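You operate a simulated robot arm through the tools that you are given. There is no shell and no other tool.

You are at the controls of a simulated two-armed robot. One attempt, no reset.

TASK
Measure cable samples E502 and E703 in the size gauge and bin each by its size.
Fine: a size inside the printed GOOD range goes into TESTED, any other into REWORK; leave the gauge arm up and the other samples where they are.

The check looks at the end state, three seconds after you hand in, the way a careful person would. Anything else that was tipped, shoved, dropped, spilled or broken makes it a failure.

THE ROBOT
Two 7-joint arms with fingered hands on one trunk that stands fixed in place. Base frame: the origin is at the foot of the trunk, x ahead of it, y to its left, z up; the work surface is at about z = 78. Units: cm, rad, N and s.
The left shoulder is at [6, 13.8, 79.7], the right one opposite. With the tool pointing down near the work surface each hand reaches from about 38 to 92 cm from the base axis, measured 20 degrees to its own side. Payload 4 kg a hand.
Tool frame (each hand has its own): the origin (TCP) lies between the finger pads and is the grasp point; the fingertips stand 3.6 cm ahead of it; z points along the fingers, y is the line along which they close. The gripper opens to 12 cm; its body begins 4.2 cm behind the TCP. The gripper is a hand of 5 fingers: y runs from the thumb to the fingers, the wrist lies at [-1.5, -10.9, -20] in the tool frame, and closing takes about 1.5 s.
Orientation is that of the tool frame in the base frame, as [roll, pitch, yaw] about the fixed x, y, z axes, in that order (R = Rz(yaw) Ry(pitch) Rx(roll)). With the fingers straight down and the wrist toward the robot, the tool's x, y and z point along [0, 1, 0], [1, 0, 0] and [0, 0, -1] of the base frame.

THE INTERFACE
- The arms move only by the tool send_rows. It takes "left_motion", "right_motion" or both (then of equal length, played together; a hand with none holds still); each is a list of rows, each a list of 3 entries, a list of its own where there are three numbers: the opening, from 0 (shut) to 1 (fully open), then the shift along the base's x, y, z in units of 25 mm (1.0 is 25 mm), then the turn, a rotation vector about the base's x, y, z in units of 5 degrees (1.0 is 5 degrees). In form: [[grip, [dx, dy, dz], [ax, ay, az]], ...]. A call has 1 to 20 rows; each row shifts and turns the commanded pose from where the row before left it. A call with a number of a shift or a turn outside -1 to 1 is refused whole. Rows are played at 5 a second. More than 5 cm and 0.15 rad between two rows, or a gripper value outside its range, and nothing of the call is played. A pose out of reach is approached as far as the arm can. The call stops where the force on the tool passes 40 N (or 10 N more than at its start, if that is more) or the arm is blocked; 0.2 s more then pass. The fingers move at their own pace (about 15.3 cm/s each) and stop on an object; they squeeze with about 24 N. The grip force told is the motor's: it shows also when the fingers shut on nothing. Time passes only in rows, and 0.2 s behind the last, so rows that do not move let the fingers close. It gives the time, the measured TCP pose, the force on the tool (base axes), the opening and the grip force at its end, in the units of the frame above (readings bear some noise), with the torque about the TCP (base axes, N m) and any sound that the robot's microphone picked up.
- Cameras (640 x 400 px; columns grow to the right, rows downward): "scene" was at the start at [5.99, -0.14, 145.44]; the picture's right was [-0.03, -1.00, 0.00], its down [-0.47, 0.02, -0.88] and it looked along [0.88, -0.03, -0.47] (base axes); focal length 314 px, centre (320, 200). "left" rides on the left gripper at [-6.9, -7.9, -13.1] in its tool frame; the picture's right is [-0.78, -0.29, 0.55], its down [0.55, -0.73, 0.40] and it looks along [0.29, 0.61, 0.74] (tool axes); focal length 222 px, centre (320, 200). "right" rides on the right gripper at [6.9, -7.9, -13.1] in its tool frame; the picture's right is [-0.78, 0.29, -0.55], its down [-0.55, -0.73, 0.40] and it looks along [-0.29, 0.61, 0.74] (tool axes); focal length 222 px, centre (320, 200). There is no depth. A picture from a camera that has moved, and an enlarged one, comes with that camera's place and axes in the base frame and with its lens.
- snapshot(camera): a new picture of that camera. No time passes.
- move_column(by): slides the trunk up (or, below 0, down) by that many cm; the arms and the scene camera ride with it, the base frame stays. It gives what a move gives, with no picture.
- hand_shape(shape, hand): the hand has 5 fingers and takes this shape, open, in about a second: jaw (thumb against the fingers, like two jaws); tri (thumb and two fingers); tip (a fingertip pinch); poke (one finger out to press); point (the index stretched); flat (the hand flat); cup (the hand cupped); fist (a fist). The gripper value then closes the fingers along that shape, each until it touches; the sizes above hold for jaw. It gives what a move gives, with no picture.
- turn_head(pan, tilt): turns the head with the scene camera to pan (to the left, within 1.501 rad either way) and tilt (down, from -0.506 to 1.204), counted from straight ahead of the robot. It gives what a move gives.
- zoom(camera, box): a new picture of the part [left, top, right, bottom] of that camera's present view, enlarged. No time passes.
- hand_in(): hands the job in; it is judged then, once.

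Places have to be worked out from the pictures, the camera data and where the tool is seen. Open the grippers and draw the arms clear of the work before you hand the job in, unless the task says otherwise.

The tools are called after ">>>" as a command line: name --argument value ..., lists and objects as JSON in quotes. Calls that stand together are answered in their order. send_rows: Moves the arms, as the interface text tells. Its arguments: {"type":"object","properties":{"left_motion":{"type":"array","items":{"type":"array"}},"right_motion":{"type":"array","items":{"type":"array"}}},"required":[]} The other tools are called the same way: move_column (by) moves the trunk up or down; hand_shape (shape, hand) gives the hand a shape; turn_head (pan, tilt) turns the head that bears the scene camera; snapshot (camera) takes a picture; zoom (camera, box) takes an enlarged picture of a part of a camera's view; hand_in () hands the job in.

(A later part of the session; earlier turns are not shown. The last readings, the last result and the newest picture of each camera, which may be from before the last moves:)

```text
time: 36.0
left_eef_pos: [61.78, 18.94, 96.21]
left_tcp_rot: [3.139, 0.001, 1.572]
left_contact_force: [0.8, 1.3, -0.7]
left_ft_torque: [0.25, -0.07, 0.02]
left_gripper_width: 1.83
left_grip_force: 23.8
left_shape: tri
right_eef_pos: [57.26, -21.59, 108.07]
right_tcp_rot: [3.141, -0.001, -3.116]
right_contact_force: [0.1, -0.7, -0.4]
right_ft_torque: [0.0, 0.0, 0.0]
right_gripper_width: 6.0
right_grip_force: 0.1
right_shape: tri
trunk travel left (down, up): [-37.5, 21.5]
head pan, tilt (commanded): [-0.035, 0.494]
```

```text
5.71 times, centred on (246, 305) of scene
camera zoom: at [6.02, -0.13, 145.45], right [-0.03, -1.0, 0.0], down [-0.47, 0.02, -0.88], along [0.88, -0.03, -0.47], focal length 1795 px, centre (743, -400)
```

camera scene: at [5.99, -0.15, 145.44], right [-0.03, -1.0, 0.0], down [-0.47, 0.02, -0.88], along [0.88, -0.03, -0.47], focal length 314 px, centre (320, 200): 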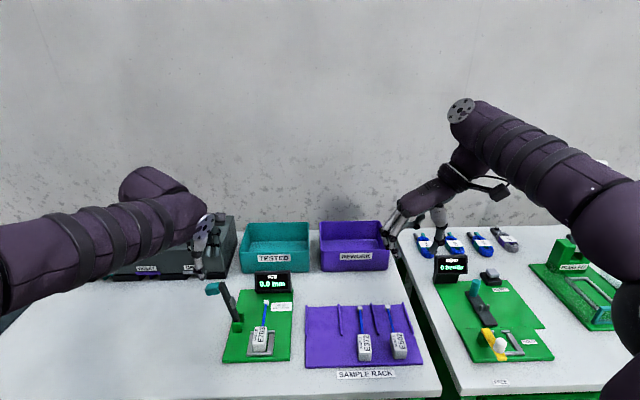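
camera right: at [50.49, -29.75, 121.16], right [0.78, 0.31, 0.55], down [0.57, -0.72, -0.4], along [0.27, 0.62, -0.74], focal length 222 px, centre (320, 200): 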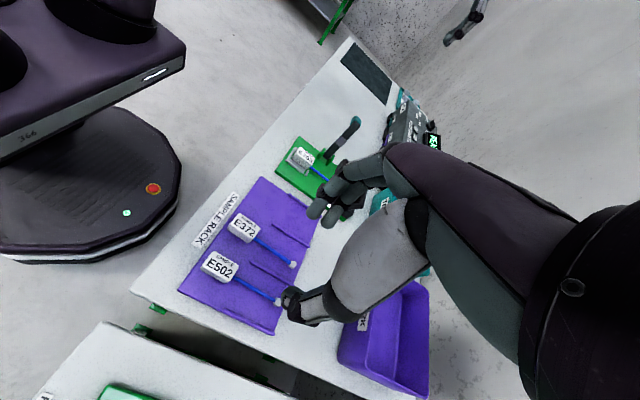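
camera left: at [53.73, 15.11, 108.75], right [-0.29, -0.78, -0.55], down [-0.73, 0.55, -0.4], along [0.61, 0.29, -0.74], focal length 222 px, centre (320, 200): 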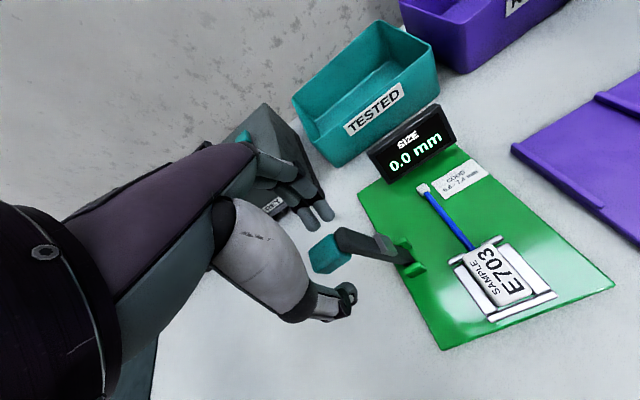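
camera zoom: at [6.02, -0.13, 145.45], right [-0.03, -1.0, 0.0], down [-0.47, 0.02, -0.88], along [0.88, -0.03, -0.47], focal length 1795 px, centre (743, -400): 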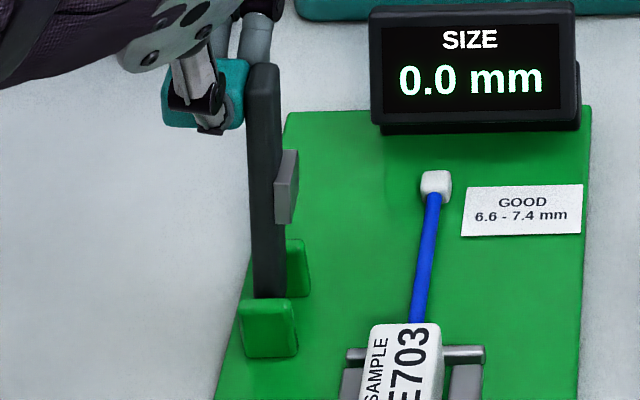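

Forces are near zero and the arm is just past vertical. I continue along the arc at the same slow pace.

>>> send_rows --left_motion '[[0, [0, -0.22, 0.0], [0, 0, 0]], [0, [0, -0.22, 0.0], [0, 0, 0]], [0, [0, -0.22, -0.02], [0, 0, 0]], [0, [0, -0.22, -0.02], [0, 0, 0]], [0, [0, -0.22, -0.035], [0, 0, 0]], [0, [0, -0.22, -0.035], [0, 0, 0]], [0, [0, 0, 0], [0, 0, 0]]]'

>>> zoom --camera "scene" --box '[190, 270, 302, 340]'

>>> zoom --camera "right" --box '[290, 80, 418, 160]'

```text
time: 37.6
left_eef_pos: [61.88, 15.45, 95.76]
left_tcp_rot: [3.141, -0.001, 1.57]
left_contact_force: [2.7, 0.4, 5.5]
left_ft_torque: [0.29, -0.08, 0.03]
left_gripper_width: 1.92
left_grip_force: 23.9
left_shape: tri
right_eef_pos: [57.17, -21.64, 108.23]
right_tcp_rot: [3.141, 0.001, -3.116]
right_contact_force: [-0.4, -0.6, -0.7]
right_ft_torque: [-0.01, 0.04, 0.02]
right_gripper_width: 5.99
right_grip_force: 0.0
right_shape: tri
trunk travel left (down, up): [-37.5, 21.5]
head pan, tilt (commanded): [-0.035, 0.494]
```

```text
5.71 times, centred on (246, 305) of scene
camera zoom: at [5.97, -0.16, 145.45], right [-0.03, -1.0, 0.0], down [-0.47, 0.02, -0.88], along [0.88, -0.03, -0.47], focal length 1795 px, centre (743, -400)
```

zoom: 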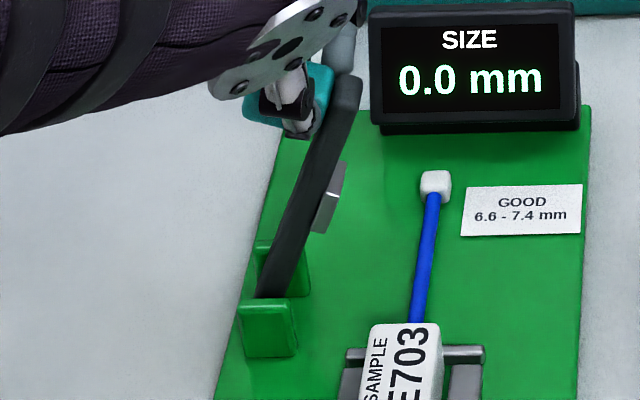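

```text
5.00 times, centred on (354, 120) of right
camera zoom: at [50.48, -29.71, 121.16], right [0.78, 0.31, 0.55], down [0.57, -0.72, -0.4], along [0.27, 0.62, -0.74], focal length 1111 px, centre (150, 600)
```

zoom: 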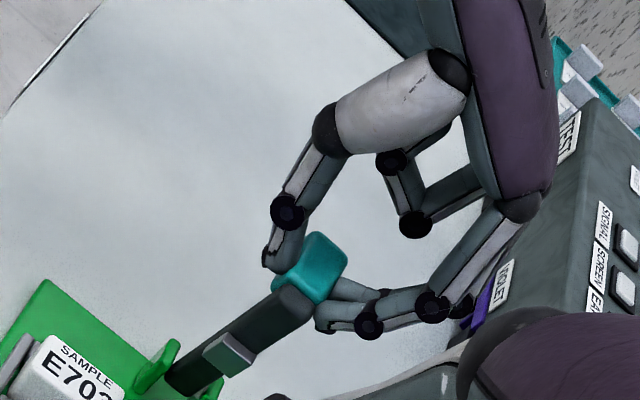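

The hand is pushed up slightly (5.5 N), so I go a bit lower along the arc.

>>> send_rows --left_motion '[[0, [0.01, -0.216, -0.08], [0, 0, 0]], [0, [0, -0.216, -0.055], [0, 0, 0]], [0, [0, -0.21, -0.07], [0, 0, 0]], [0, [0, -0.21, -0.07], [0, 0, 0]], [0, [0, -0.204, -0.09], [0, 0, 0]], [0, [0, -0.204, -0.09], [0, 0, 0]], [0, [0, 0, 0], [0, 0, 0]]]'

>>> zoom --camera "scene" --box '[190, 270, 302, 340]'

>>> zoom --camera "right" --box '[270, 90, 398, 170]'

```text
time: 39.2
left_eef_pos: [61.89, 12.37, 94.57]
left_tcp_rot: [-3.14, -0.001, 1.569]
left_contact_force: [4.3, 1.3, 2.2]
left_ft_torque: [0.33, -0.15, -0.02]
left_gripper_width: 1.93
left_grip_force: 23.3
left_shape: tri
right_eef_pos: [57.28, -21.66, 108.0]
right_tcp_rot: [-3.14, 0.0, -3.116]
right_contact_force: [-0.4, -0.1, 0.2]
right_ft_torque: [-0.01, 0.03, 0.0]
right_gripper_width: 5.98
right_grip_force: 0.1
right_shape: tri
trunk travel left (down, up): [-37.5, 21.5]
head pan, tilt (commanded): [-0.035, 0.494]
```

```text
5.71 times, centred on (246, 305) of scene
camera zoom: at [6.02, -0.15, 145.44], right [-0.03, -1.0, 0.0], down [-0.47, 0.02, -0.88], along [0.88, -0.03, -0.47], focal length 1795 px, centre (743, -400)
```

zoom: 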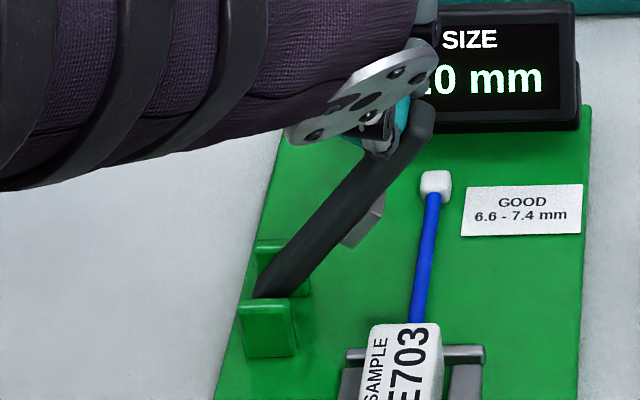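

```text
5.00 times, centred on (334, 130) of right
camera zoom: at [50.53, -29.7, 121.14], right [0.78, 0.31, 0.55], down [0.57, -0.72, -0.4], along [0.27, 0.62, -0.74], focal length 1111 px, centre (250, 550)
```

zoom: 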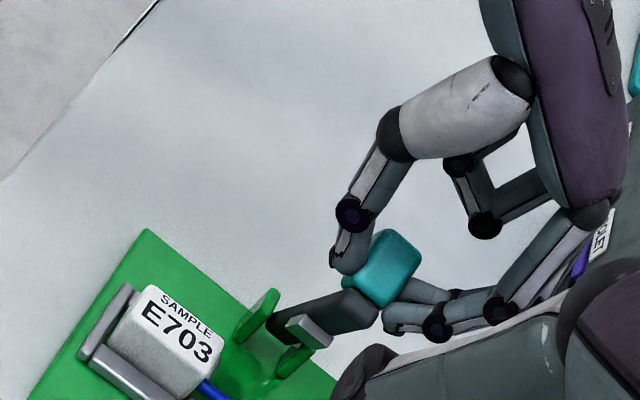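

All calm. I continue the arc.

>>> send_rows --left_motion '[[0, [0.01, -0.197, -0.11], [0, 0, 0]], [0, [0, -0.197, -0.105], [0, 0, 0]], [0, [0, -0.187, -0.12], [0, 0, 0]], [0, [0, -0.187, -0.12], [0, 0, 0]], [0, [0, -0.176, -0.135], [0, 0, 0]], [0, [0, -0.176, -0.135], [0, 0, 0]], [0, [0, 0, 0], [0, 0, 0]]]'

>>> zoom --camera "scene" --box '[200, 260, 328, 340]'

>>> zoom --camera "right" --box '[270, 90, 398, 170]'

```text
time: 40.8
left_eef_pos: [61.74, 9.51, 92.82]
left_tcp_rot: [3.141, 0.0, 1.57]
left_contact_force: [-0.9, 3.7, -2.5]
left_ft_torque: [0.14, -0.16, -0.06]
left_gripper_width: 1.76
left_grip_force: 24.5
left_shape: tri
right_eef_pos: [57.34, -21.73, 108.09]
right_tcp_rot: [-3.141, -0.001, -3.116]
right_contact_force: [0.0, 0.0, 0.0]
right_ft_torque: [-0.02, 0.01, 0.04]
right_gripper_width: 5.99
right_grip_force: 0.0
right_shape: tri
trunk travel left (down, up): [-37.5, 21.5]
head pan, tilt (commanded): [-0.035, 0.494]
```

```text
5.00 times, centred on (264, 300) of scene
camera zoom: at [6.0, -0.12, 145.44], right [-0.03, -1.0, 0.0], down [-0.47, 0.02, -0.88], along [0.88, -0.03, -0.47], focal length 1570 px, centre (600, -300)
```

zoom: 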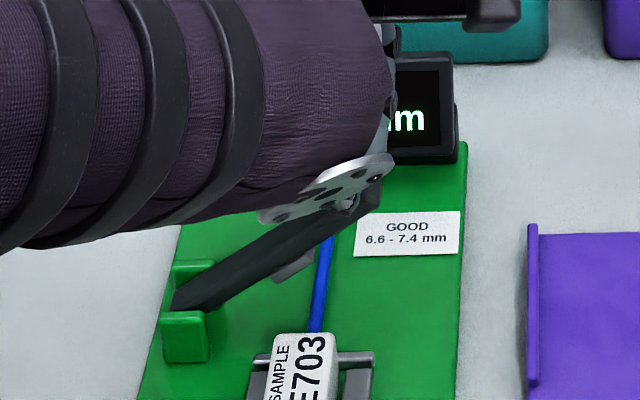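

```text
5.00 times, centred on (334, 130) of right
camera zoom: at [50.5, -29.68, 121.15], right [0.78, 0.31, 0.55], down [0.57, -0.72, -0.4], along [0.27, 0.62, -0.74], focal length 1111 px, centre (250, 550)
```

zoom: 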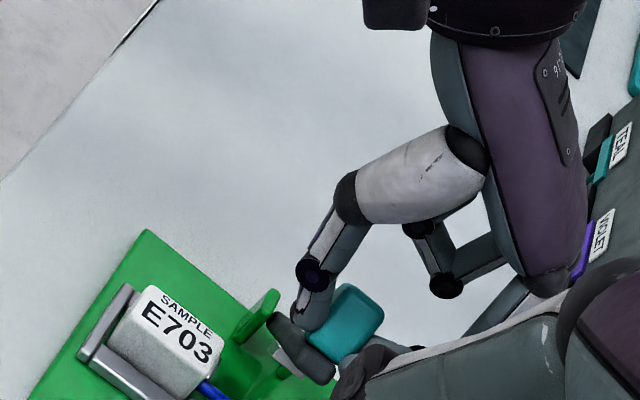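

Still light forces. I continue down; contact with the cable should come in the next 20 degrees or so.

>>> send_rows --left_motion '[[0, [0, -0.163, -0.15], [0, 0, 0]], [0, [0, -0.163, -0.15], [0, 0, 0]], [0, [0, -0.15, -0.163], [0, 0, 0]], [0, [0, -0.15, -0.163], [0, 0, 0]], [0, [0, 0, 0], [0, 0, 0]]]'

>>> zoom --camera "scene" --box '[200, 260, 328, 340]'

>>> zoom --camera "right" --box '[250, 90, 378, 170]'

```text
time: 42.0
left_eef_pos: [61.73, 8.04, 91.27]
left_tcp_rot: [-3.14, -0.001, 1.574]
left_contact_force: [-0.6, 7.1, -5.4]
left_ft_torque: [0.34, -0.19, -0.02]
left_gripper_width: 1.77
left_grip_force: 23.8
left_shape: tri
right_eef_pos: [57.27, -21.61, 108.11]
right_tcp_rot: [3.141, -0.002, -3.115]
right_contact_force: [0.4, 0.8, 0.0]
right_ft_torque: [-0.01, -0.02, -0.03]
right_gripper_width: 5.97
right_grip_force: 0.1
right_shape: tri
trunk travel left (down, up): [-37.5, 21.5]
head pan, tilt (commanded): [-0.035, 0.494]
```

```text
5.00 times, centred on (264, 300) of scene
camera zoom: at [6.02, -0.07, 145.44], right [-0.03, -1.0, 0.0], down [-0.47, 0.02, -0.88], along [0.88, -0.03, -0.47], focal length 1570 px, centre (600, -300)
```

zoom: 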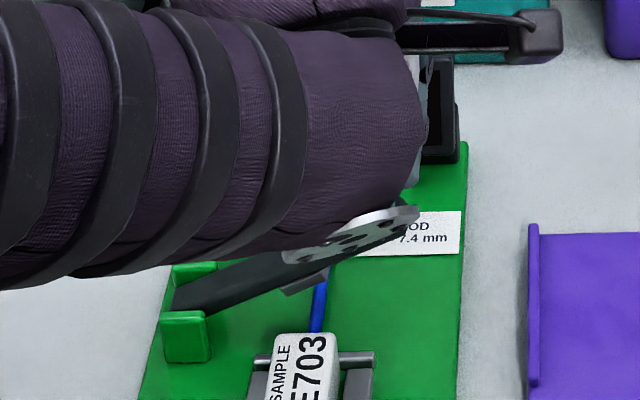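

```text
5.00 times, centred on (314, 130) of right
camera zoom: at [50.53, -29.62, 121.15], right [0.78, 0.31, 0.55], down [0.57, -0.72, -0.4], along [0.27, 0.62, -0.74], focal length 1111 px, centre (350, 550)
```

zoom: 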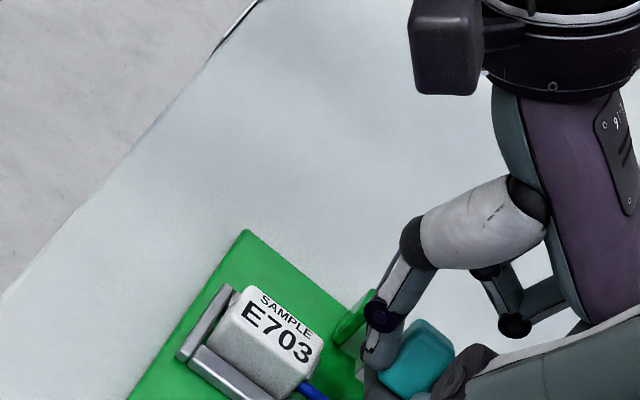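

The hand is pulled radially inward by about 9 N, so I tighten the arc a little while continuing.

>>> send_rows --left_motion '[[0, [0, -0.09, -0.2], [0, 0, 0]], [0, [0, -0.11, -0.19], [0, 0, 0]], [0, [0, -0.11, -0.187], [0, 0, 0]], [0, [0, -0.11, -0.187], [0, 0, 0]], [0, [0, 0, 0], [0, 0, 0]]]'

>>> zoom --camera "scene" --box '[200, 270, 328, 350]'

>>> zoom --camera "right" --box '[250, 110, 378, 190]'

```text
time: 43.2
left_eef_pos: [61.81, 6.97, 89.35]
left_tcp_rot: [3.142, -0.001, 1.57]
left_contact_force: [-5.1, 5.2, -2.4]
left_ft_torque: [0.29, -0.01, -0.07]
left_gripper_width: 1.66
left_grip_force: 24.5
left_shape: tri
right_eef_pos: [57.22, -21.65, 108.19]
right_tcp_rot: [3.14, 0.0, -3.116]
right_contact_force: [0.3, 1.4, -0.9]
right_ft_torque: [0.01, 0.03, 0.01]
right_gripper_width: 5.99
right_grip_force: 0.1
right_shape: tri
trunk travel left (down, up): [-37.5, 21.5]
head pan, tilt (commanded): [-0.035, 0.494]
```

```text
5.00 times, centred on (264, 310) of scene
camera zoom: at [5.96, -0.1, 145.44], right [-0.03, -1.0, 0.0], down [-0.47, 0.02, -0.88], along [0.88, -0.03, -0.47], focal length 1570 px, centre (600, -350)
```

zoom: 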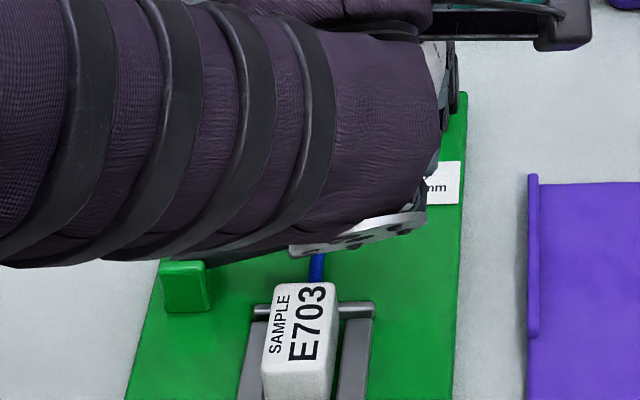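

```text
5.00 times, centred on (314, 150) of right
camera zoom: at [50.48, -29.66, 121.17], right [0.78, 0.31, 0.55], down [0.57, -0.72, -0.4], along [0.27, 0.62, -0.74], focal length 1111 px, centre (350, 450)
```

zoom: 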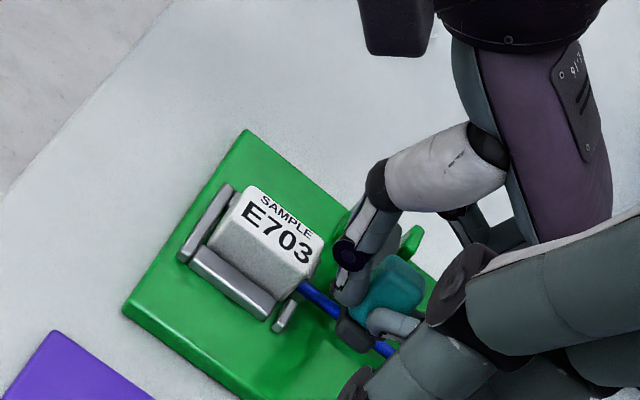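

The arm is close above the cable now. I go on in smaller steps, watching for the contact.

>>> send_rows --left_motion '[[0, [-0.02, -0.07, -0.19], [0, 0, 0]], [0, [0, -0.08, -0.19], [0, 0, 0]], [0, [0, 0, 0], [0, 0, 0]]]'

>>> zoom --camera "right" --box '[270, 130, 366, 190]'

>>> snapshot --camera "left"

```text
time: 44.0
left_eef_pos: [61.67, 6.48, 88.41]
left_tcp_rot: [3.14, -0.001, 1.572]
left_contact_force: [-5.4, 5.8, -1.4]
left_ft_torque: [0.24, -0.03, -0.05]
left_gripper_width: 1.68
left_grip_force: 24.1
left_shape: tri
right_eef_pos: [57.17, -21.59, 108.11]
right_tcp_rot: [-3.141, -0.001, -3.115]
right_contact_force: [-0.4, -0.3, 0.0]
right_ft_torque: [-0.02, 0.0, 0.01]
right_gripper_width: 5.96
right_grip_force: 0.0
right_shape: tri
trunk travel left (down, up): [-37.5, 21.5]
head pan, tilt (commanded): [-0.035, 0.494]
```

```text
6.67 times, centred on (318, 160) of right
camera zoom: at [50.48, -29.65, 121.17], right [0.78, 0.31, 0.55], down [0.57, -0.72, -0.4], along [0.27, 0.62, -0.74], focal length 1481 px, centre (333, 467)
```

zoom: 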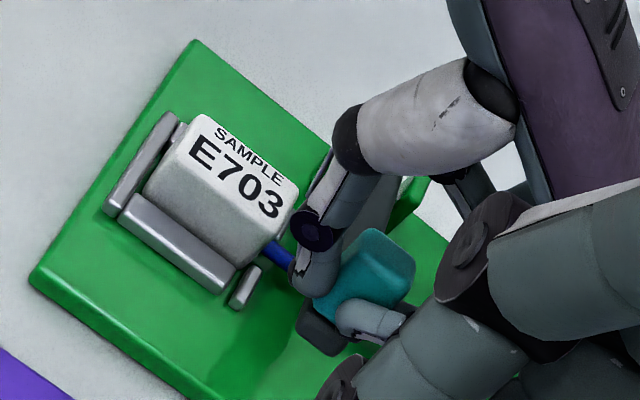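

```text
taken
camera left: at [53.91, -0.5, 101.54], right [-0.29, -0.79, -0.55], down [-0.73, 0.55, -0.4], along [0.61, 0.29, -0.74], focal length 222 px, centre (320, 200)
```

left: 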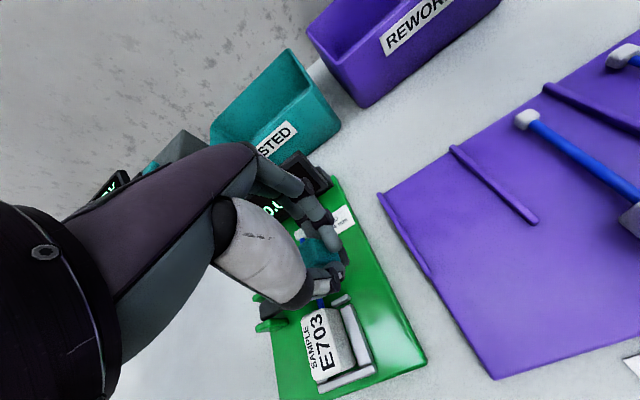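

No contact yet. I carry on downward with slightly less sideways motion.

>>> send_rows --left_motion '[[0, [-0.02, -0.02, -0.16], [0, 0, 0]], [0, [0, -0.05, -0.16], [0, 0, 0]], [0, [0, -0.05, -0.16], [0, 0, 0]], [0, [0, 0, 0], [0, 0, 0]]]'

>>> zoom --camera "right" --box '[270, 130, 366, 190]'

>>> zoom --camera "left" --box '[230, 180, 390, 280]'

```text
time: 45.0
left_eef_pos: [61.7, 6.14, 87.16]
left_tcp_rot: [3.141, -0.001, 1.572]
left_contact_force: [-3.5, 1.9, 0.7]
left_ft_torque: [0.24, -0.07, -0.15]
left_gripper_width: 1.67
left_grip_force: 24.0
left_shape: tri
right_eef_pos: [57.21, -21.64, 108.15]
right_tcp_rot: [-3.141, -0.001, -3.115]
right_contact_force: [0.0, -0.1, -0.1]
right_ft_torque: [-0.01, 0.01, 0.01]
right_gripper_width: 5.98
right_grip_force: 0.1
right_shape: tri
trunk travel left (down, up): [-37.5, 21.5]
head pan, tilt (commanded): [-0.035, 0.494]
```

```text
6.67 times, centred on (318, 160) of right
camera zoom: at [50.47, -29.7, 121.16], right [0.78, 0.31, 0.55], down [0.57, -0.72, -0.4], along [0.27, 0.62, -0.74], focal length 1481 px, centre (333, 467)
```

zoom: 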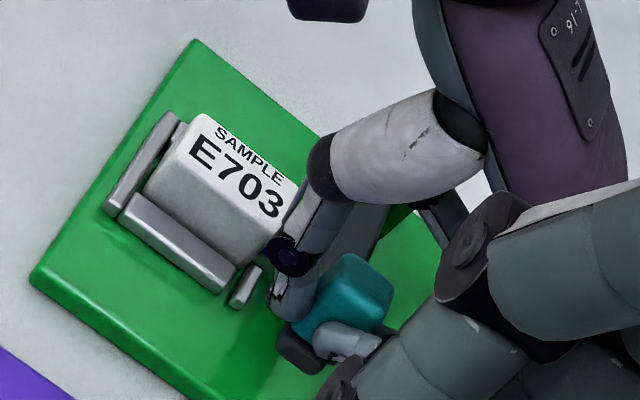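

```text
4.00 times, centred on (310, 230) of left
camera zoom: at [53.86, -0.85, 100.3], right [-0.29, -0.78, -0.55], down [-0.73, 0.55, -0.4], along [0.61, 0.29, -0.74], focal length 888 px, centre (360, 80)
```

zoom: 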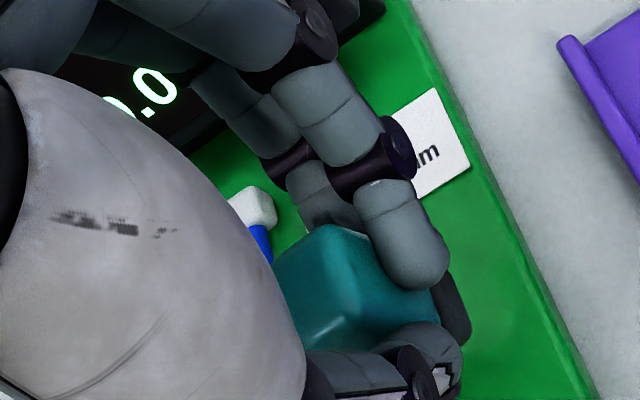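

Still free. I keep lowering in small steps.

>>> send_rows --left_motion '[[0, [-0.02, -0.02, -0.14], [0, 0, 0]], [0, [0, -0.02, -0.14], [0, 0, 0]], [0, [0, 0, 0], [0, 0, 0]]]'

>>> zoom --camera "right" --box '[270, 130, 366, 190]'

>>> zoom --camera "left" --box '[230, 180, 390, 280]'

>>> snapshot --camera "scene"

```text
time: 45.8
left_eef_pos: [61.63, 5.94, 86.55]
left_tcp_rot: [3.142, 0.0, 1.567]
left_contact_force: [-3.6, -2.4, 1.3]
left_ft_torque: [0.13, -0.1, -0.1]
left_gripper_width: 1.61
left_grip_force: 23.8
left_shape: tri
right_eef_pos: [57.23, -21.67, 108.08]
right_tcp_rot: [-3.141, 0.001, -3.115]
right_contact_force: [-1.0, -0.1, -0.1]
right_ft_torque: [0.02, 0.0, -0.01]
right_gripper_width: 5.99
right_grip_force: 0.0
right_shape: tri
trunk travel left (down, up): [-37.5, 21.5]
head pan, tilt (commanded): [-0.035, 0.494]
```

```text
6.67 times, centred on (318, 160) of right
camera zoom: at [50.46, -29.73, 121.16], right [0.78, 0.31, 0.55], down [0.57, -0.72, -0.4], along [0.27, 0.62, -0.74], focal length 1481 px, centre (333, 467)
```

zoom: 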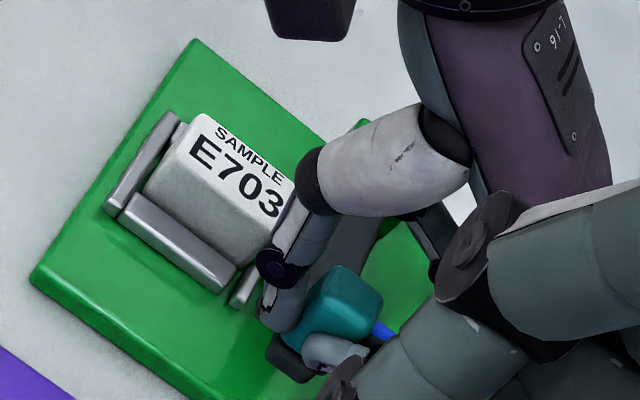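

```text
4.00 times, centred on (310, 230) of left
camera zoom: at [53.83, -0.97, 99.66], right [-0.29, -0.78, -0.55], down [-0.73, 0.55, -0.4], along [0.61, 0.29, -0.74], focal length 888 px, centre (360, 80)
```

zoom: 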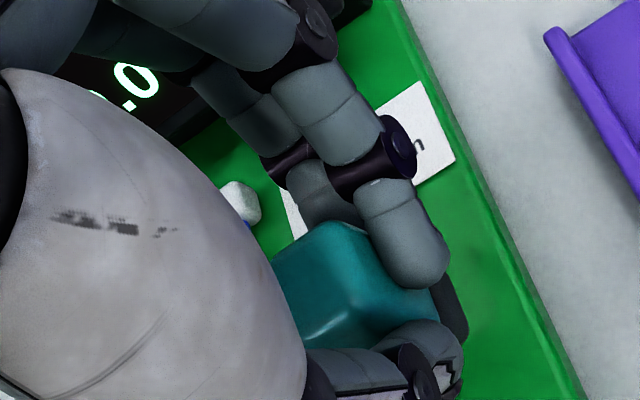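

```text
taken
camera scene: at [5.95, -0.17, 145.44], right [-0.03, -1.0, 0.0], down [-0.47, 0.02, -0.88], along [0.88, -0.03, -0.47], focal length 314 px, centre (320, 200)
```

scene: 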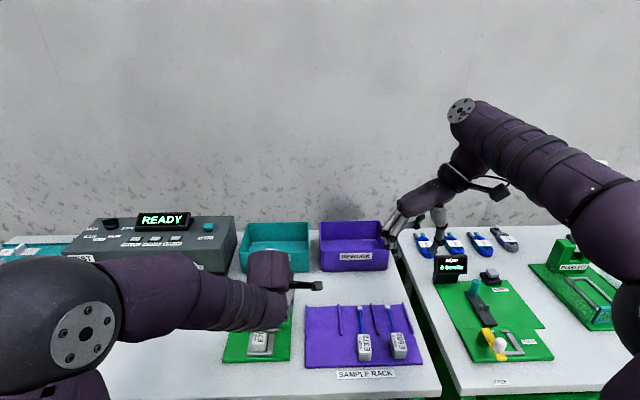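

Forces remain small. I lower further.

>>> send_rows --left_motion '[[0, [-0.01, 0.0, -0.14], [0, 0, 0]], [0, [0, 0.0, -0.14], [0, 0, 0]], [0, [0, 0, -0.1], [0, 0, 0]], [0, [0, 0, 0], [0, 0, 0]]]'

>>> zoom --camera "right" --box '[270, 130, 366, 190]'

>>> zoom --camera "left" --box '[230, 180, 390, 280]'

```text
time: 46.8
left_eef_pos: [61.57, 6.0, 85.87]
left_tcp_rot: [3.138, 0.002, 1.571]
left_contact_force: [-5.3, -1.3, 34.2]
left_ft_torque: [0.28, 0.07, -0.14]
left_gripper_width: 2.03
left_grip_force: 24.1
left_shape: tri
right_eef_pos: [57.04, -21.61, 108.09]
right_tcp_rot: [-3.141, 0.001, -3.115]
right_contact_force: [0.8, -0.2, -0.5]
right_ft_torque: [-0.01, 0.01, -0.05]
right_gripper_width: 6.0
right_grip_force: 0.1
right_shape: tri
trunk travel left (down, up): [-37.5, 21.5]
head pan, tilt (commanded): [-0.035, 0.494]
```

```text
6.67 times, centred on (318, 160) of right
camera zoom: at [50.23, -29.74, 121.29], right [0.78, 0.31, 0.55], down [0.57, -0.72, -0.4], along [0.27, 0.62, -0.74], focal length 1481 px, centre (333, 467)
```

zoom: 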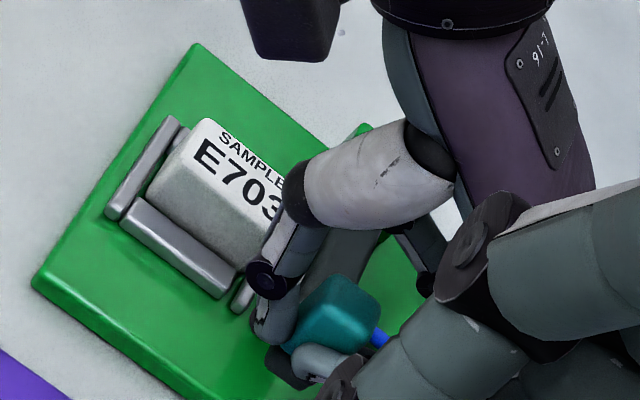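

```text
4.00 times, centred on (310, 230) of left
camera zoom: at [53.65, -0.99, 99.04], right [-0.29, -0.79, -0.55], down [-0.73, 0.55, -0.4], along [0.62, 0.28, -0.73], focal length 888 px, centre (360, 80)
```

zoom: 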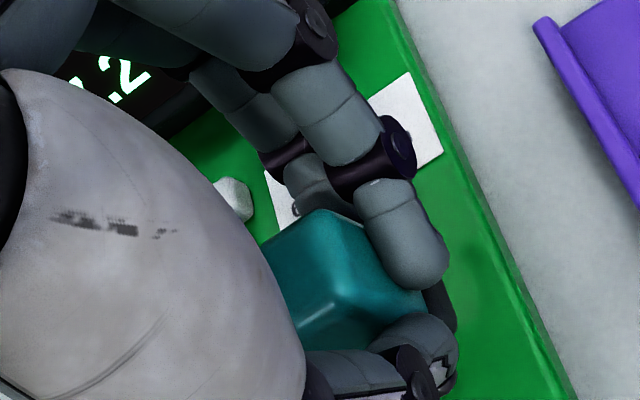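

The arm has met the cable (34 N up) and the display changed to "?.2". I ease off to a light press and look for a view of the display.

>>> send_rows --left_motion '[[0, [0, 0, 0.08], [0, 0, 0]], [0, [0, 0, 0], [0, 0, 0]]]'

>>> snapshot --camera "right"

>>> snapshot --camera "left"

>>> zoom --camera "scene" --box '[220, 240, 348, 320]'

```text
time: 47.4
left_eef_pos: [61.5, 5.95, 85.92]
left_tcp_rot: [3.137, 0.0, 1.569]
left_contact_force: [-4.7, -2.9, 31.4]
left_ft_torque: [0.15, 0.05, -0.13]
left_gripper_width: 2.05
left_grip_force: 24.2
left_shape: tri
right_eef_pos: [57.08, -21.59, 108.17]
right_tcp_rot: [-3.141, 0.0, -3.116]
right_contact_force: [0.6, 0.3, 0.0]
right_ft_torque: [-0.01, 0.04, -0.01]
right_gripper_width: 5.95
right_grip_force: 0.1
right_shape: tri
trunk travel left (down, up): [-37.5, 21.5]
head pan, tilt (commanded): [-0.035, 0.494]
```

```text
taken
camera right: at [50.27, -29.75, 121.25], right [0.78, 0.31, 0.55], down [0.57, -0.72, -0.4], along [0.27, 0.62, -0.74], focal length 222 px, centre (320, 200)
```

right: 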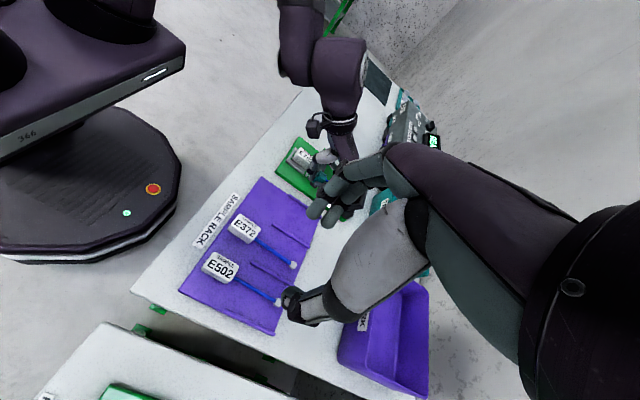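

```text
taken
camera left: at [53.65, -1.0, 99.04], right [-0.29, -0.78, -0.55], down [-0.73, 0.55, -0.4], along [0.62, 0.29, -0.73], focal length 222 px, centre (320, 200)
```

left: 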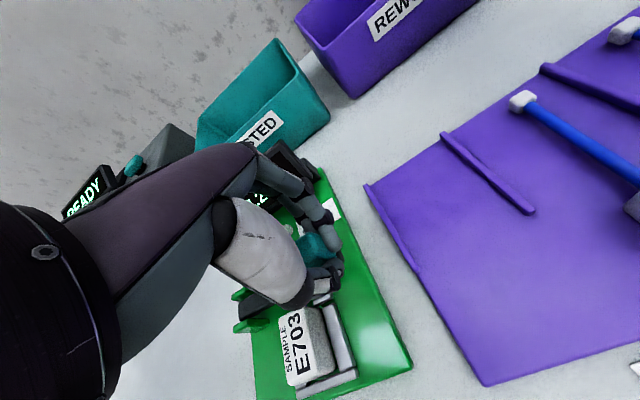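

```text
5.00 times, centred on (284, 280) of scene
camera zoom: at [5.71, -0.21, 145.46], right [-0.03, -1.0, 0.0], down [-0.47, 0.02, -0.88], along [0.88, -0.03, -0.47], focal length 1570 px, centre (500, -200)
```

zoom: 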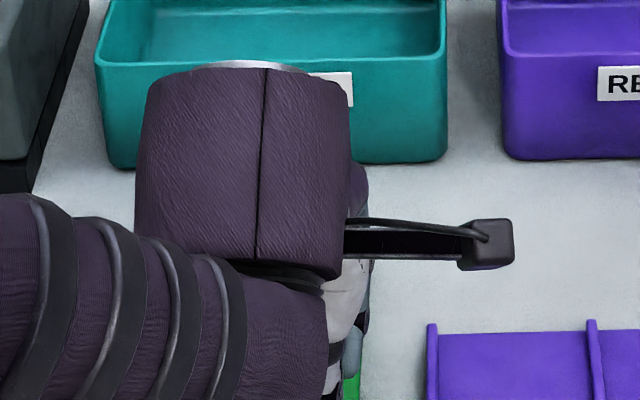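

Still 31 N, so I ease off more, in steps, keeping an eye on the digits visible from the left camera.

>>> send_rows --left_motion '[[0, [0, 0, 0.1], [0, 0, 0]], [0, [0, 0, 0.06], [0, 0, 0]], [0, [0, 0, 0], [0, 0, 0]]]'

>>> zoom --camera "left" --box '[220, 160, 348, 240]'

```text
time: 48.2
left_eef_pos: [61.43, 6.01, 86.14]
left_tcp_rot: [-3.14, 0.001, 1.569]
left_contact_force: [-3.0, -6.0, 11.7]
left_ft_torque: [0.03, -0.04, -0.16]
left_gripper_width: 1.96
left_grip_force: 23.9
left_shape: tri
right_eef_pos: [57.26, -21.72, 108.2]
right_tcp_rot: [3.141, 0.001, -3.114]
right_contact_force: [-0.3, 0.2, 0.2]
right_ft_torque: [0.0, 0.03, 0.0]
right_gripper_width: 5.96
right_grip_force: 0.0
right_shape: tri
trunk travel left (down, up): [-37.5, 21.5]
head pan, tilt (commanded): [-0.035, 0.494]
```

```text
5.00 times, centred on (284, 200) of left
camera zoom: at [53.68, -0.97, 99.23], right [-0.29, -0.78, -0.55], down [-0.73, 0.55, -0.4], along [0.61, 0.29, -0.74], focal length 1111 px, centre (500, 200)
```

zoom: 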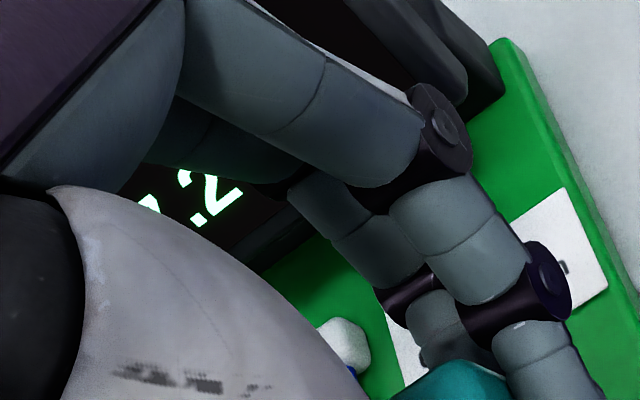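

The reading stays "?.2" at 12 N. I open the hand and lift it straight off to see the display with the arm resting by itself.

>>> send_rows --left_motion '[[0.2, [0, 0, 0], [0, 0, 0]], [0.3, [0, 0, 0], [0, 0, 0]], [0.4, [0, 0, 0], [0, 0, 0]], [0.45, [0, 0, 0], [0, 0, 0]], [0.45, [0, 0, 0.3], [0, 0, 0]], [0.45, [0, 0, 0.5], [0, 0, 0]], [0.45, [0, 0, 0.8], [0, 0, 0]], [0.45, [0, 0, 0.8], [0, 0, 0]], [0.45, [0, 0, 0.8], [0, 0, 0]], [0.45, [0, 0, 0.8], [0, 0, 0]], [0.45, [0, 0, 0.8], [0, 0, 0]]]'

>>> snapshot --camera "left"

>>> snapshot --camera "right"

>>> snapshot --camera "scene"

```text
time: 50.6
left_eef_pos: [61.75, 6.1, 98.06]
left_tcp_rot: [-3.141, 0.0, 1.57]
left_contact_force: [0.3, 0.9, 0.0]
left_ft_torque: [-0.03, 0.01, 0.0]
left_gripper_width: 5.36
left_grip_force: 0.0
left_shape: tri
right_eef_pos: [57.3, -21.62, 108.11]
right_tcp_rot: [-3.141, 0.0, -3.115]
right_contact_force: [0.2, -0.4, -0.6]
right_ft_torque: [-0.04, -0.01, -0.01]
right_gripper_width: 5.97
right_grip_force: 0.0
right_shape: tri
trunk travel left (down, up): [-37.5, 21.5]
head pan, tilt (commanded): [-0.035, 0.494]
```

```text
taken
camera left: at [53.9, -0.99, 111.21], right [-0.29, -0.79, -0.55], down [-0.74, 0.55, -0.4], along [0.61, 0.29, -0.74], focal length 222 px, centre (320, 200)
```

left: 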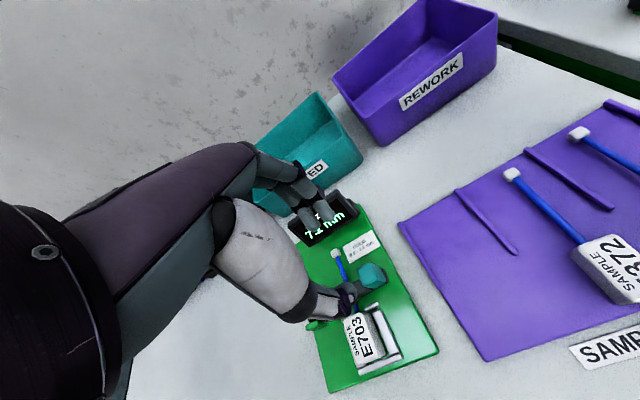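

```text
taken
camera right: at [50.49, -29.7, 121.15], right [0.78, 0.31, 0.55], down [0.57, -0.72, -0.4], along [0.27, 0.62, -0.74], focal length 222 px, centre (320, 200)
```

right: 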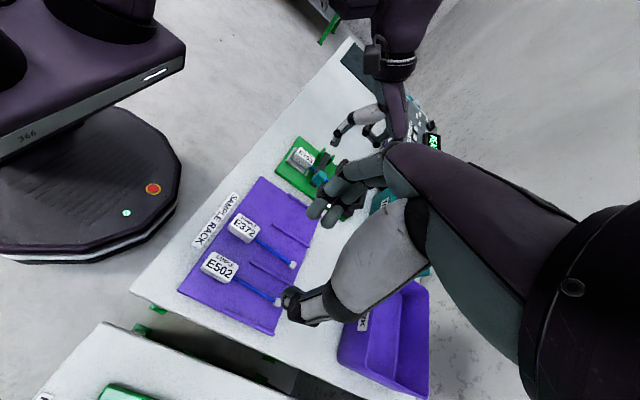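

```text
taken
camera scene: at [5.98, -0.15, 145.44], right [-0.03, -1.0, 0.0], down [-0.47, 0.02, -0.88], along [0.88, -0.03, -0.47], focal length 314 px, centre (320, 200)
```

scene: 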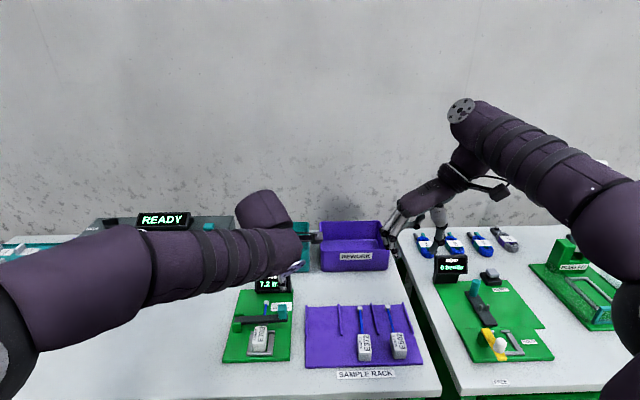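

The scene view shows the display with the arm resting down; I zoom to read it surely.

>>> zoom --camera "scene" --box '[220, 270, 316, 330]'

>>> zoom --camera "left" --box '[280, 180, 440, 280]'

```text
6.67 times, centred on (268, 300) of scene
camera zoom: at [5.98, -0.15, 145.44], right [-0.03, -1.0, 0.0], down [-0.47, 0.02, -0.88], along [0.88, -0.03, -0.47], focal length 2094 px, centre (667, -467)
```

zoom: 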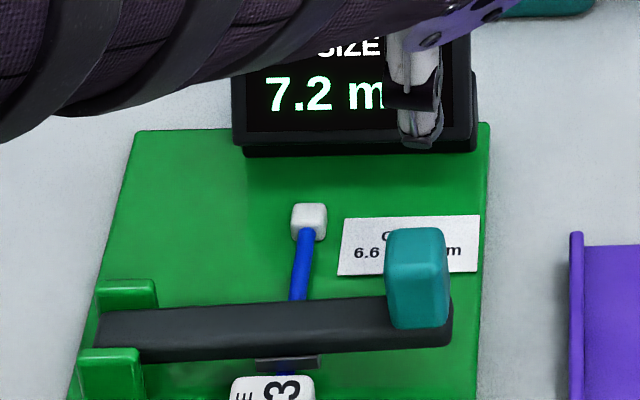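

```text
4.00 times, centred on (360, 230) of left
camera zoom: at [53.9, -0.99, 111.21], right [-0.29, -0.79, -0.55], down [-0.74, 0.55, -0.4], along [0.61, 0.29, -0.74], focal length 888 px, centre (160, 80)
```

zoom: 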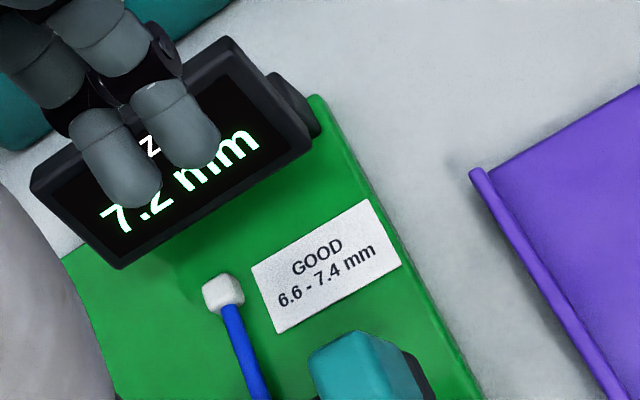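

E703 reads 7.2 mm, inside 6.6 - 7.4, so it goes to TESTED. Now the knob stands upright at about [61.6, 7.0, 83-86]; I go back down over it, pinch it and raise the arm along the same arc.

>>> send_rows --left_motion '[[0.45, [0, 0.12, -0.8], [0, 0, 0]], [0.45, [0, 0, -0.8], [0, 0, 0]], [0.45, [0, 0, -0.8], [0, 0, 0]], [0.45, [0, 0, -0.8], [0, 0, 0]], [0.45, [0, 0, -0.6], [0, 0, 0]], [0.45, [0, 0, -0.4], [0, 0, 0]], [0.45, [0, 0, 0], [0, 0, 0]]]'

>>> zoom --camera "left" --box '[240, 180, 400, 280]'

>>> zoom --camera "right" --box '[270, 130, 366, 190]'

```text
time: 52.2
left_eef_pos: [61.84, 6.4, 87.53]
left_tcp_rot: [3.14, 0.0, 1.571]
left_contact_force: [0.4, 0.2, -0.4]
left_ft_torque: [-0.01, 0.02, -0.01]
left_gripper_width: 5.36
left_grip_force: 0.0
left_shape: tri
right_eef_pos: [57.23, -21.64, 108.06]
right_tcp_rot: [-3.141, 0.0, -3.116]
right_contact_force: [0.1, -0.9, 0.2]
right_ft_torque: [0.02, -0.01, -0.03]
right_gripper_width: 6.0
right_grip_force: 0.1
right_shape: tri
trunk travel left (down, up): [-37.5, 21.5]
head pan, tilt (commanded): [-0.035, 0.494]
```

```text
4.00 times, centred on (320, 230) of left
camera zoom: at [53.89, -0.52, 100.71], right [-0.29, -0.78, -0.55], down [-0.73, 0.55, -0.4], along [0.61, 0.29, -0.74], focal length 888 px, centre (320, 80)
```

zoom: 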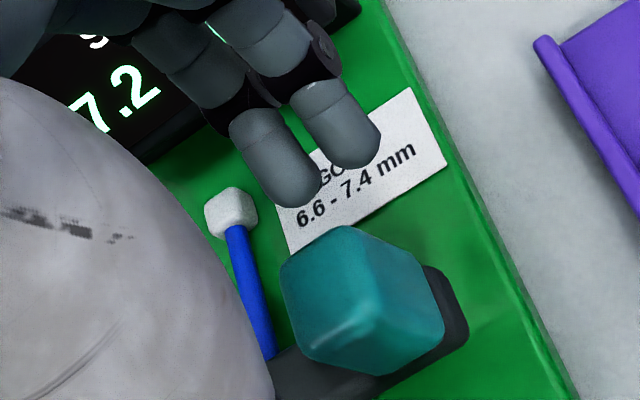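

```text
6.67 times, centred on (318, 160) of right
camera zoom: at [50.5, -29.7, 121.15], right [0.78, 0.31, 0.55], down [0.57, -0.72, -0.4], along [0.27, 0.62, -0.74], focal length 1481 px, centre (333, 467)
```

zoom: 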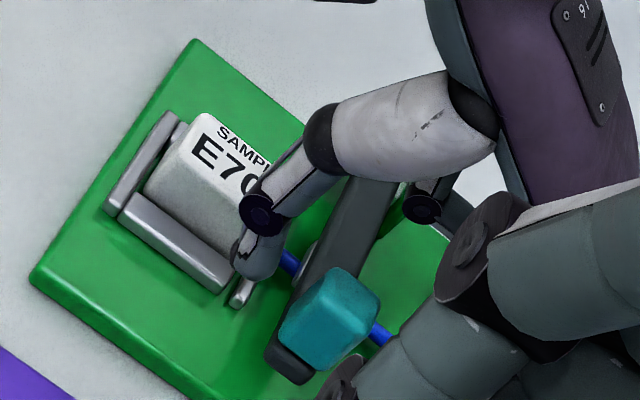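

Fingers and thumb straddle the knob. I close on it.

>>> send_rows --left_motion '[[0.3, [0, 0, 0], [0, 0, 0]], [0.2, [0, 0, 0], [0, 0, 0]], [0.1, [0, 0, 0], [0, 0, 0]], [0, [0, 0, 0], [0, 0, 0]], [0, [0, 0, 0], [0, 0, 0]], [0, [0, 0, 0], [0, 0, 0]]]'

>>> zoom --camera "left" --box '[240, 180, 400, 280]'

```text
time: 53.6
left_eef_pos: [61.65, 6.34, 87.51]
left_tcp_rot: [3.142, 0.0, 1.568]
left_contact_force: [-2.3, -4.7, 1.8]
left_ft_torque: [-0.13, 0.1, -0.14]
left_gripper_width: 1.53
left_grip_force: 23.9
left_shape: tri
right_eef_pos: [57.32, -21.69, 108.05]
right_tcp_rot: [-3.141, -0.001, -3.116]
right_contact_force: [0.4, -0.4, 0.0]
right_ft_torque: [0.03, 0.03, 0.02]
right_gripper_width: 5.96
right_grip_force: 0.2
right_shape: tri
trunk travel left (down, up): [-37.5, 21.5]
head pan, tilt (commanded): [-0.035, 0.494]
```

```text
4.00 times, centred on (320, 230) of left
camera zoom: at [53.84, -0.61, 100.74], right [-0.29, -0.78, -0.55], down [-0.73, 0.55, -0.4], along [0.61, 0.29, -0.74], focal length 888 px, centre (320, 80)
```

zoom: 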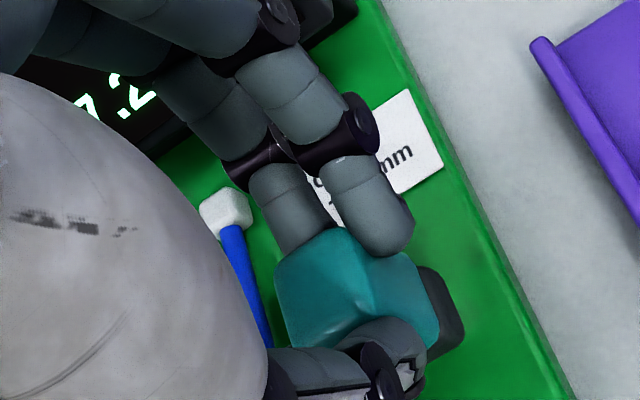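

The pinch holds. I raise the arm along the reverse arc, checking the force every few steps.

>>> send_rows --left_motion '[[0, [0, 0.074, 0.196], [0, 0, 0]], [0, [0, 0.082, 0.192], [0, 0, 0]], [0, [0, 0.09, 0.189], [0, 0, 0]], [0, [0, 0.098, 0.185], [0, 0, 0]], [0, [0, 0, 0], [0, 0, 0]]]'

>>> zoom --camera "right" --box '[270, 120, 366, 180]'

>>> zoom --camera "left" --box '[240, 180, 400, 280]'

```text
time: 54.8
left_eef_pos: [61.48, 7.14, 89.55]
left_tcp_rot: [3.139, 0.001, 1.568]
left_contact_force: [0.5, -13.6, 2.8]
left_ft_torque: [-0.58, -0.11, -0.2]
left_gripper_width: 1.42
left_grip_force: 23.7
left_shape: tri
right_eef_pos: [57.28, -21.72, 108.12]
right_tcp_rot: [3.14, 0.0, -3.115]
right_contact_force: [0.0, 0.2, 0.6]
right_ft_torque: [-0.03, 0.03, 0.0]
right_gripper_width: 5.94
right_grip_force: 0.1
right_shape: tri
trunk travel left (down, up): [-37.5, 21.5]
head pan, tilt (commanded): [-0.035, 0.494]
```

```text
6.67 times, centred on (318, 150) of right
camera zoom: at [50.47, -29.83, 121.13], right [0.78, 0.31, 0.55], down [0.57, -0.72, -0.4], along [0.27, 0.62, -0.74], focal length 1481 px, centre (333, 533)
```

zoom: 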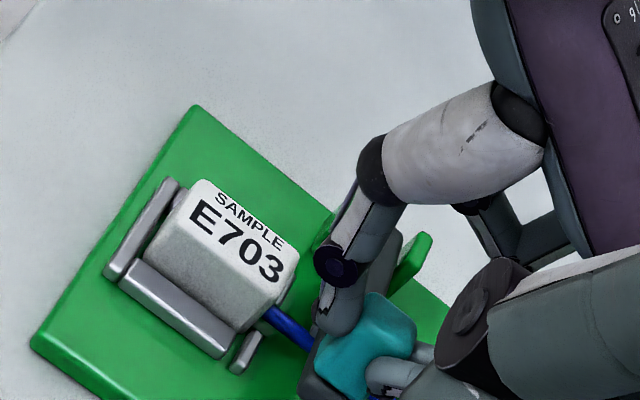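

```text
4.00 times, centred on (320, 230) of left
camera zoom: at [53.72, 0.14, 102.69], right [-0.29, -0.78, -0.55], down [-0.73, 0.55, -0.4], along [0.61, 0.28, -0.74], focal length 888 px, centre (320, 80)
```

zoom: 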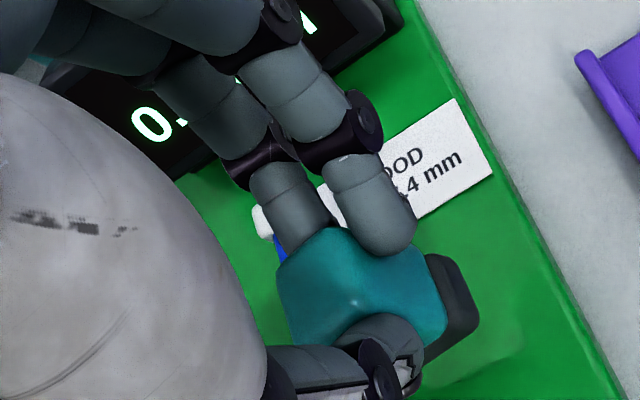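

The arm lifts and the display is back to 0. The hand is pushed outward (13 N), so I move less to the left for the next steps.

>>> send_rows --left_motion '[[0, [0, -0.02, 0.18], [0, 0, 0]], [0, [0, 0.05, 0.18], [0, 0, 0]], [0, [0, 0.09, 0.175], [0, 0, 0]], [0, [0, 0.1, 0.17], [0, 0, 0]], [0, [0, 0, 0], [0, 0, 0]]]'

>>> zoom --camera "right" --box '[270, 100, 398, 180]'

>>> zoom --camera "left" --box '[240, 180, 400, 280]'

```text
time: 56.0
left_eef_pos: [61.56, 7.95, 91.18]
left_tcp_rot: [-3.14, -0.002, 1.572]
left_contact_force: [-5.9, -2.0, -1.9]
left_ft_torque: [-0.32, 0.08, -0.09]
left_gripper_width: 1.44
left_grip_force: 23.8
left_shape: tri
right_eef_pos: [57.23, -21.62, 108.12]
right_tcp_rot: [3.141, -0.001, -3.115]
right_contact_force: [-0.5, -0.1, 0.7]
right_ft_torque: [0.04, 0.0, 0.0]
right_gripper_width: 5.97
right_grip_force: 0.0
right_shape: tri
trunk travel left (down, up): [-37.5, 21.5]
head pan, tilt (commanded): [-0.035, 0.494]
```

```text
5.00 times, centred on (334, 140) of right
camera zoom: at [50.47, -29.69, 121.15], right [0.78, 0.31, 0.55], down [0.57, -0.72, -0.4], along [0.27, 0.62, -0.74], focal length 1111 px, centre (250, 500)
```

zoom: 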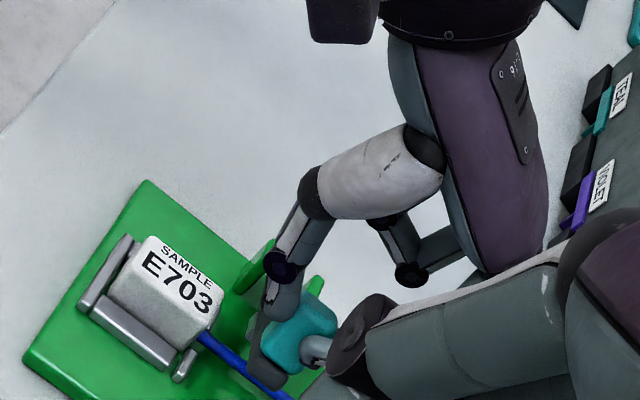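

```text
4.00 times, centred on (320, 230) of left
camera zoom: at [53.8, 0.89, 104.39], right [-0.29, -0.78, -0.55], down [-0.74, 0.55, -0.4], along [0.61, 0.29, -0.74], focal length 888 px, centre (320, 80)
```

zoom: 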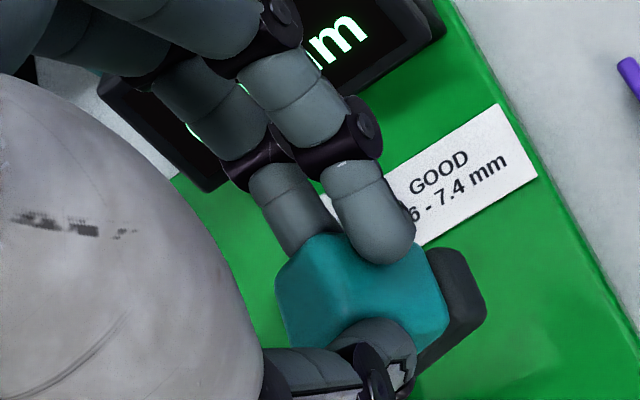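

The hand is back on the recorded downward path, so I retrace it in reverse.

>>> send_rows --left_motion '[[0, [0.01, 0.17, 0.2], [0, 0, 0]], [0, [0.01, 0.2, 0.2], [0, 0, 0]], [0, [0, 0.2, 0.19], [0, 0, 0]], [0, [0, 0.19, 0.13], [0, 0, 0]], [0, [0, 0.19, 0.12], [0, 0, 0]], [0, [0, 0.19, 0.12], [0, 0, 0]], [0, [0, 0, 0], [0, 0, 0]]]'

>>> zoom --camera "right" --box '[270, 90, 398, 170]'

```text
time: 57.6
left_eef_pos: [61.7, 10.44, 94.03]
left_tcp_rot: [3.137, 0.0, 1.567]
left_contact_force: [-2.0, -15.5, 13.5]
left_ft_torque: [-0.87, -0.13, -0.15]
left_gripper_width: 1.47
left_grip_force: 24.3
left_shape: tri
right_eef_pos: [57.22, -21.78, 108.18]
right_tcp_rot: [3.14, 0.002, -3.116]
right_contact_force: [-0.8, 0.6, 0.2]
right_ft_torque: [-0.03, -0.02, 0.02]
right_gripper_width: 5.97
right_grip_force: 0.0
right_shape: tri
trunk travel left (down, up): [-37.5, 21.5]
head pan, tilt (commanded): [-0.035, 0.494]
```

```text
5.00 times, centred on (334, 130) of right
camera zoom: at [50.38, -29.9, 121.18], right [0.78, 0.31, 0.55], down [0.57, -0.72, -0.4], along [0.27, 0.62, -0.74], focal length 1111 px, centre (250, 550)
```

zoom: 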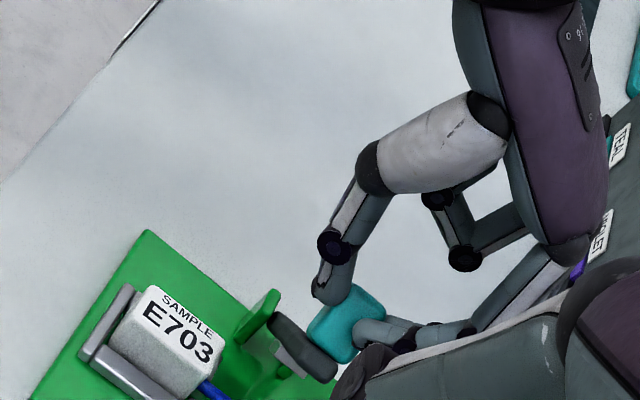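

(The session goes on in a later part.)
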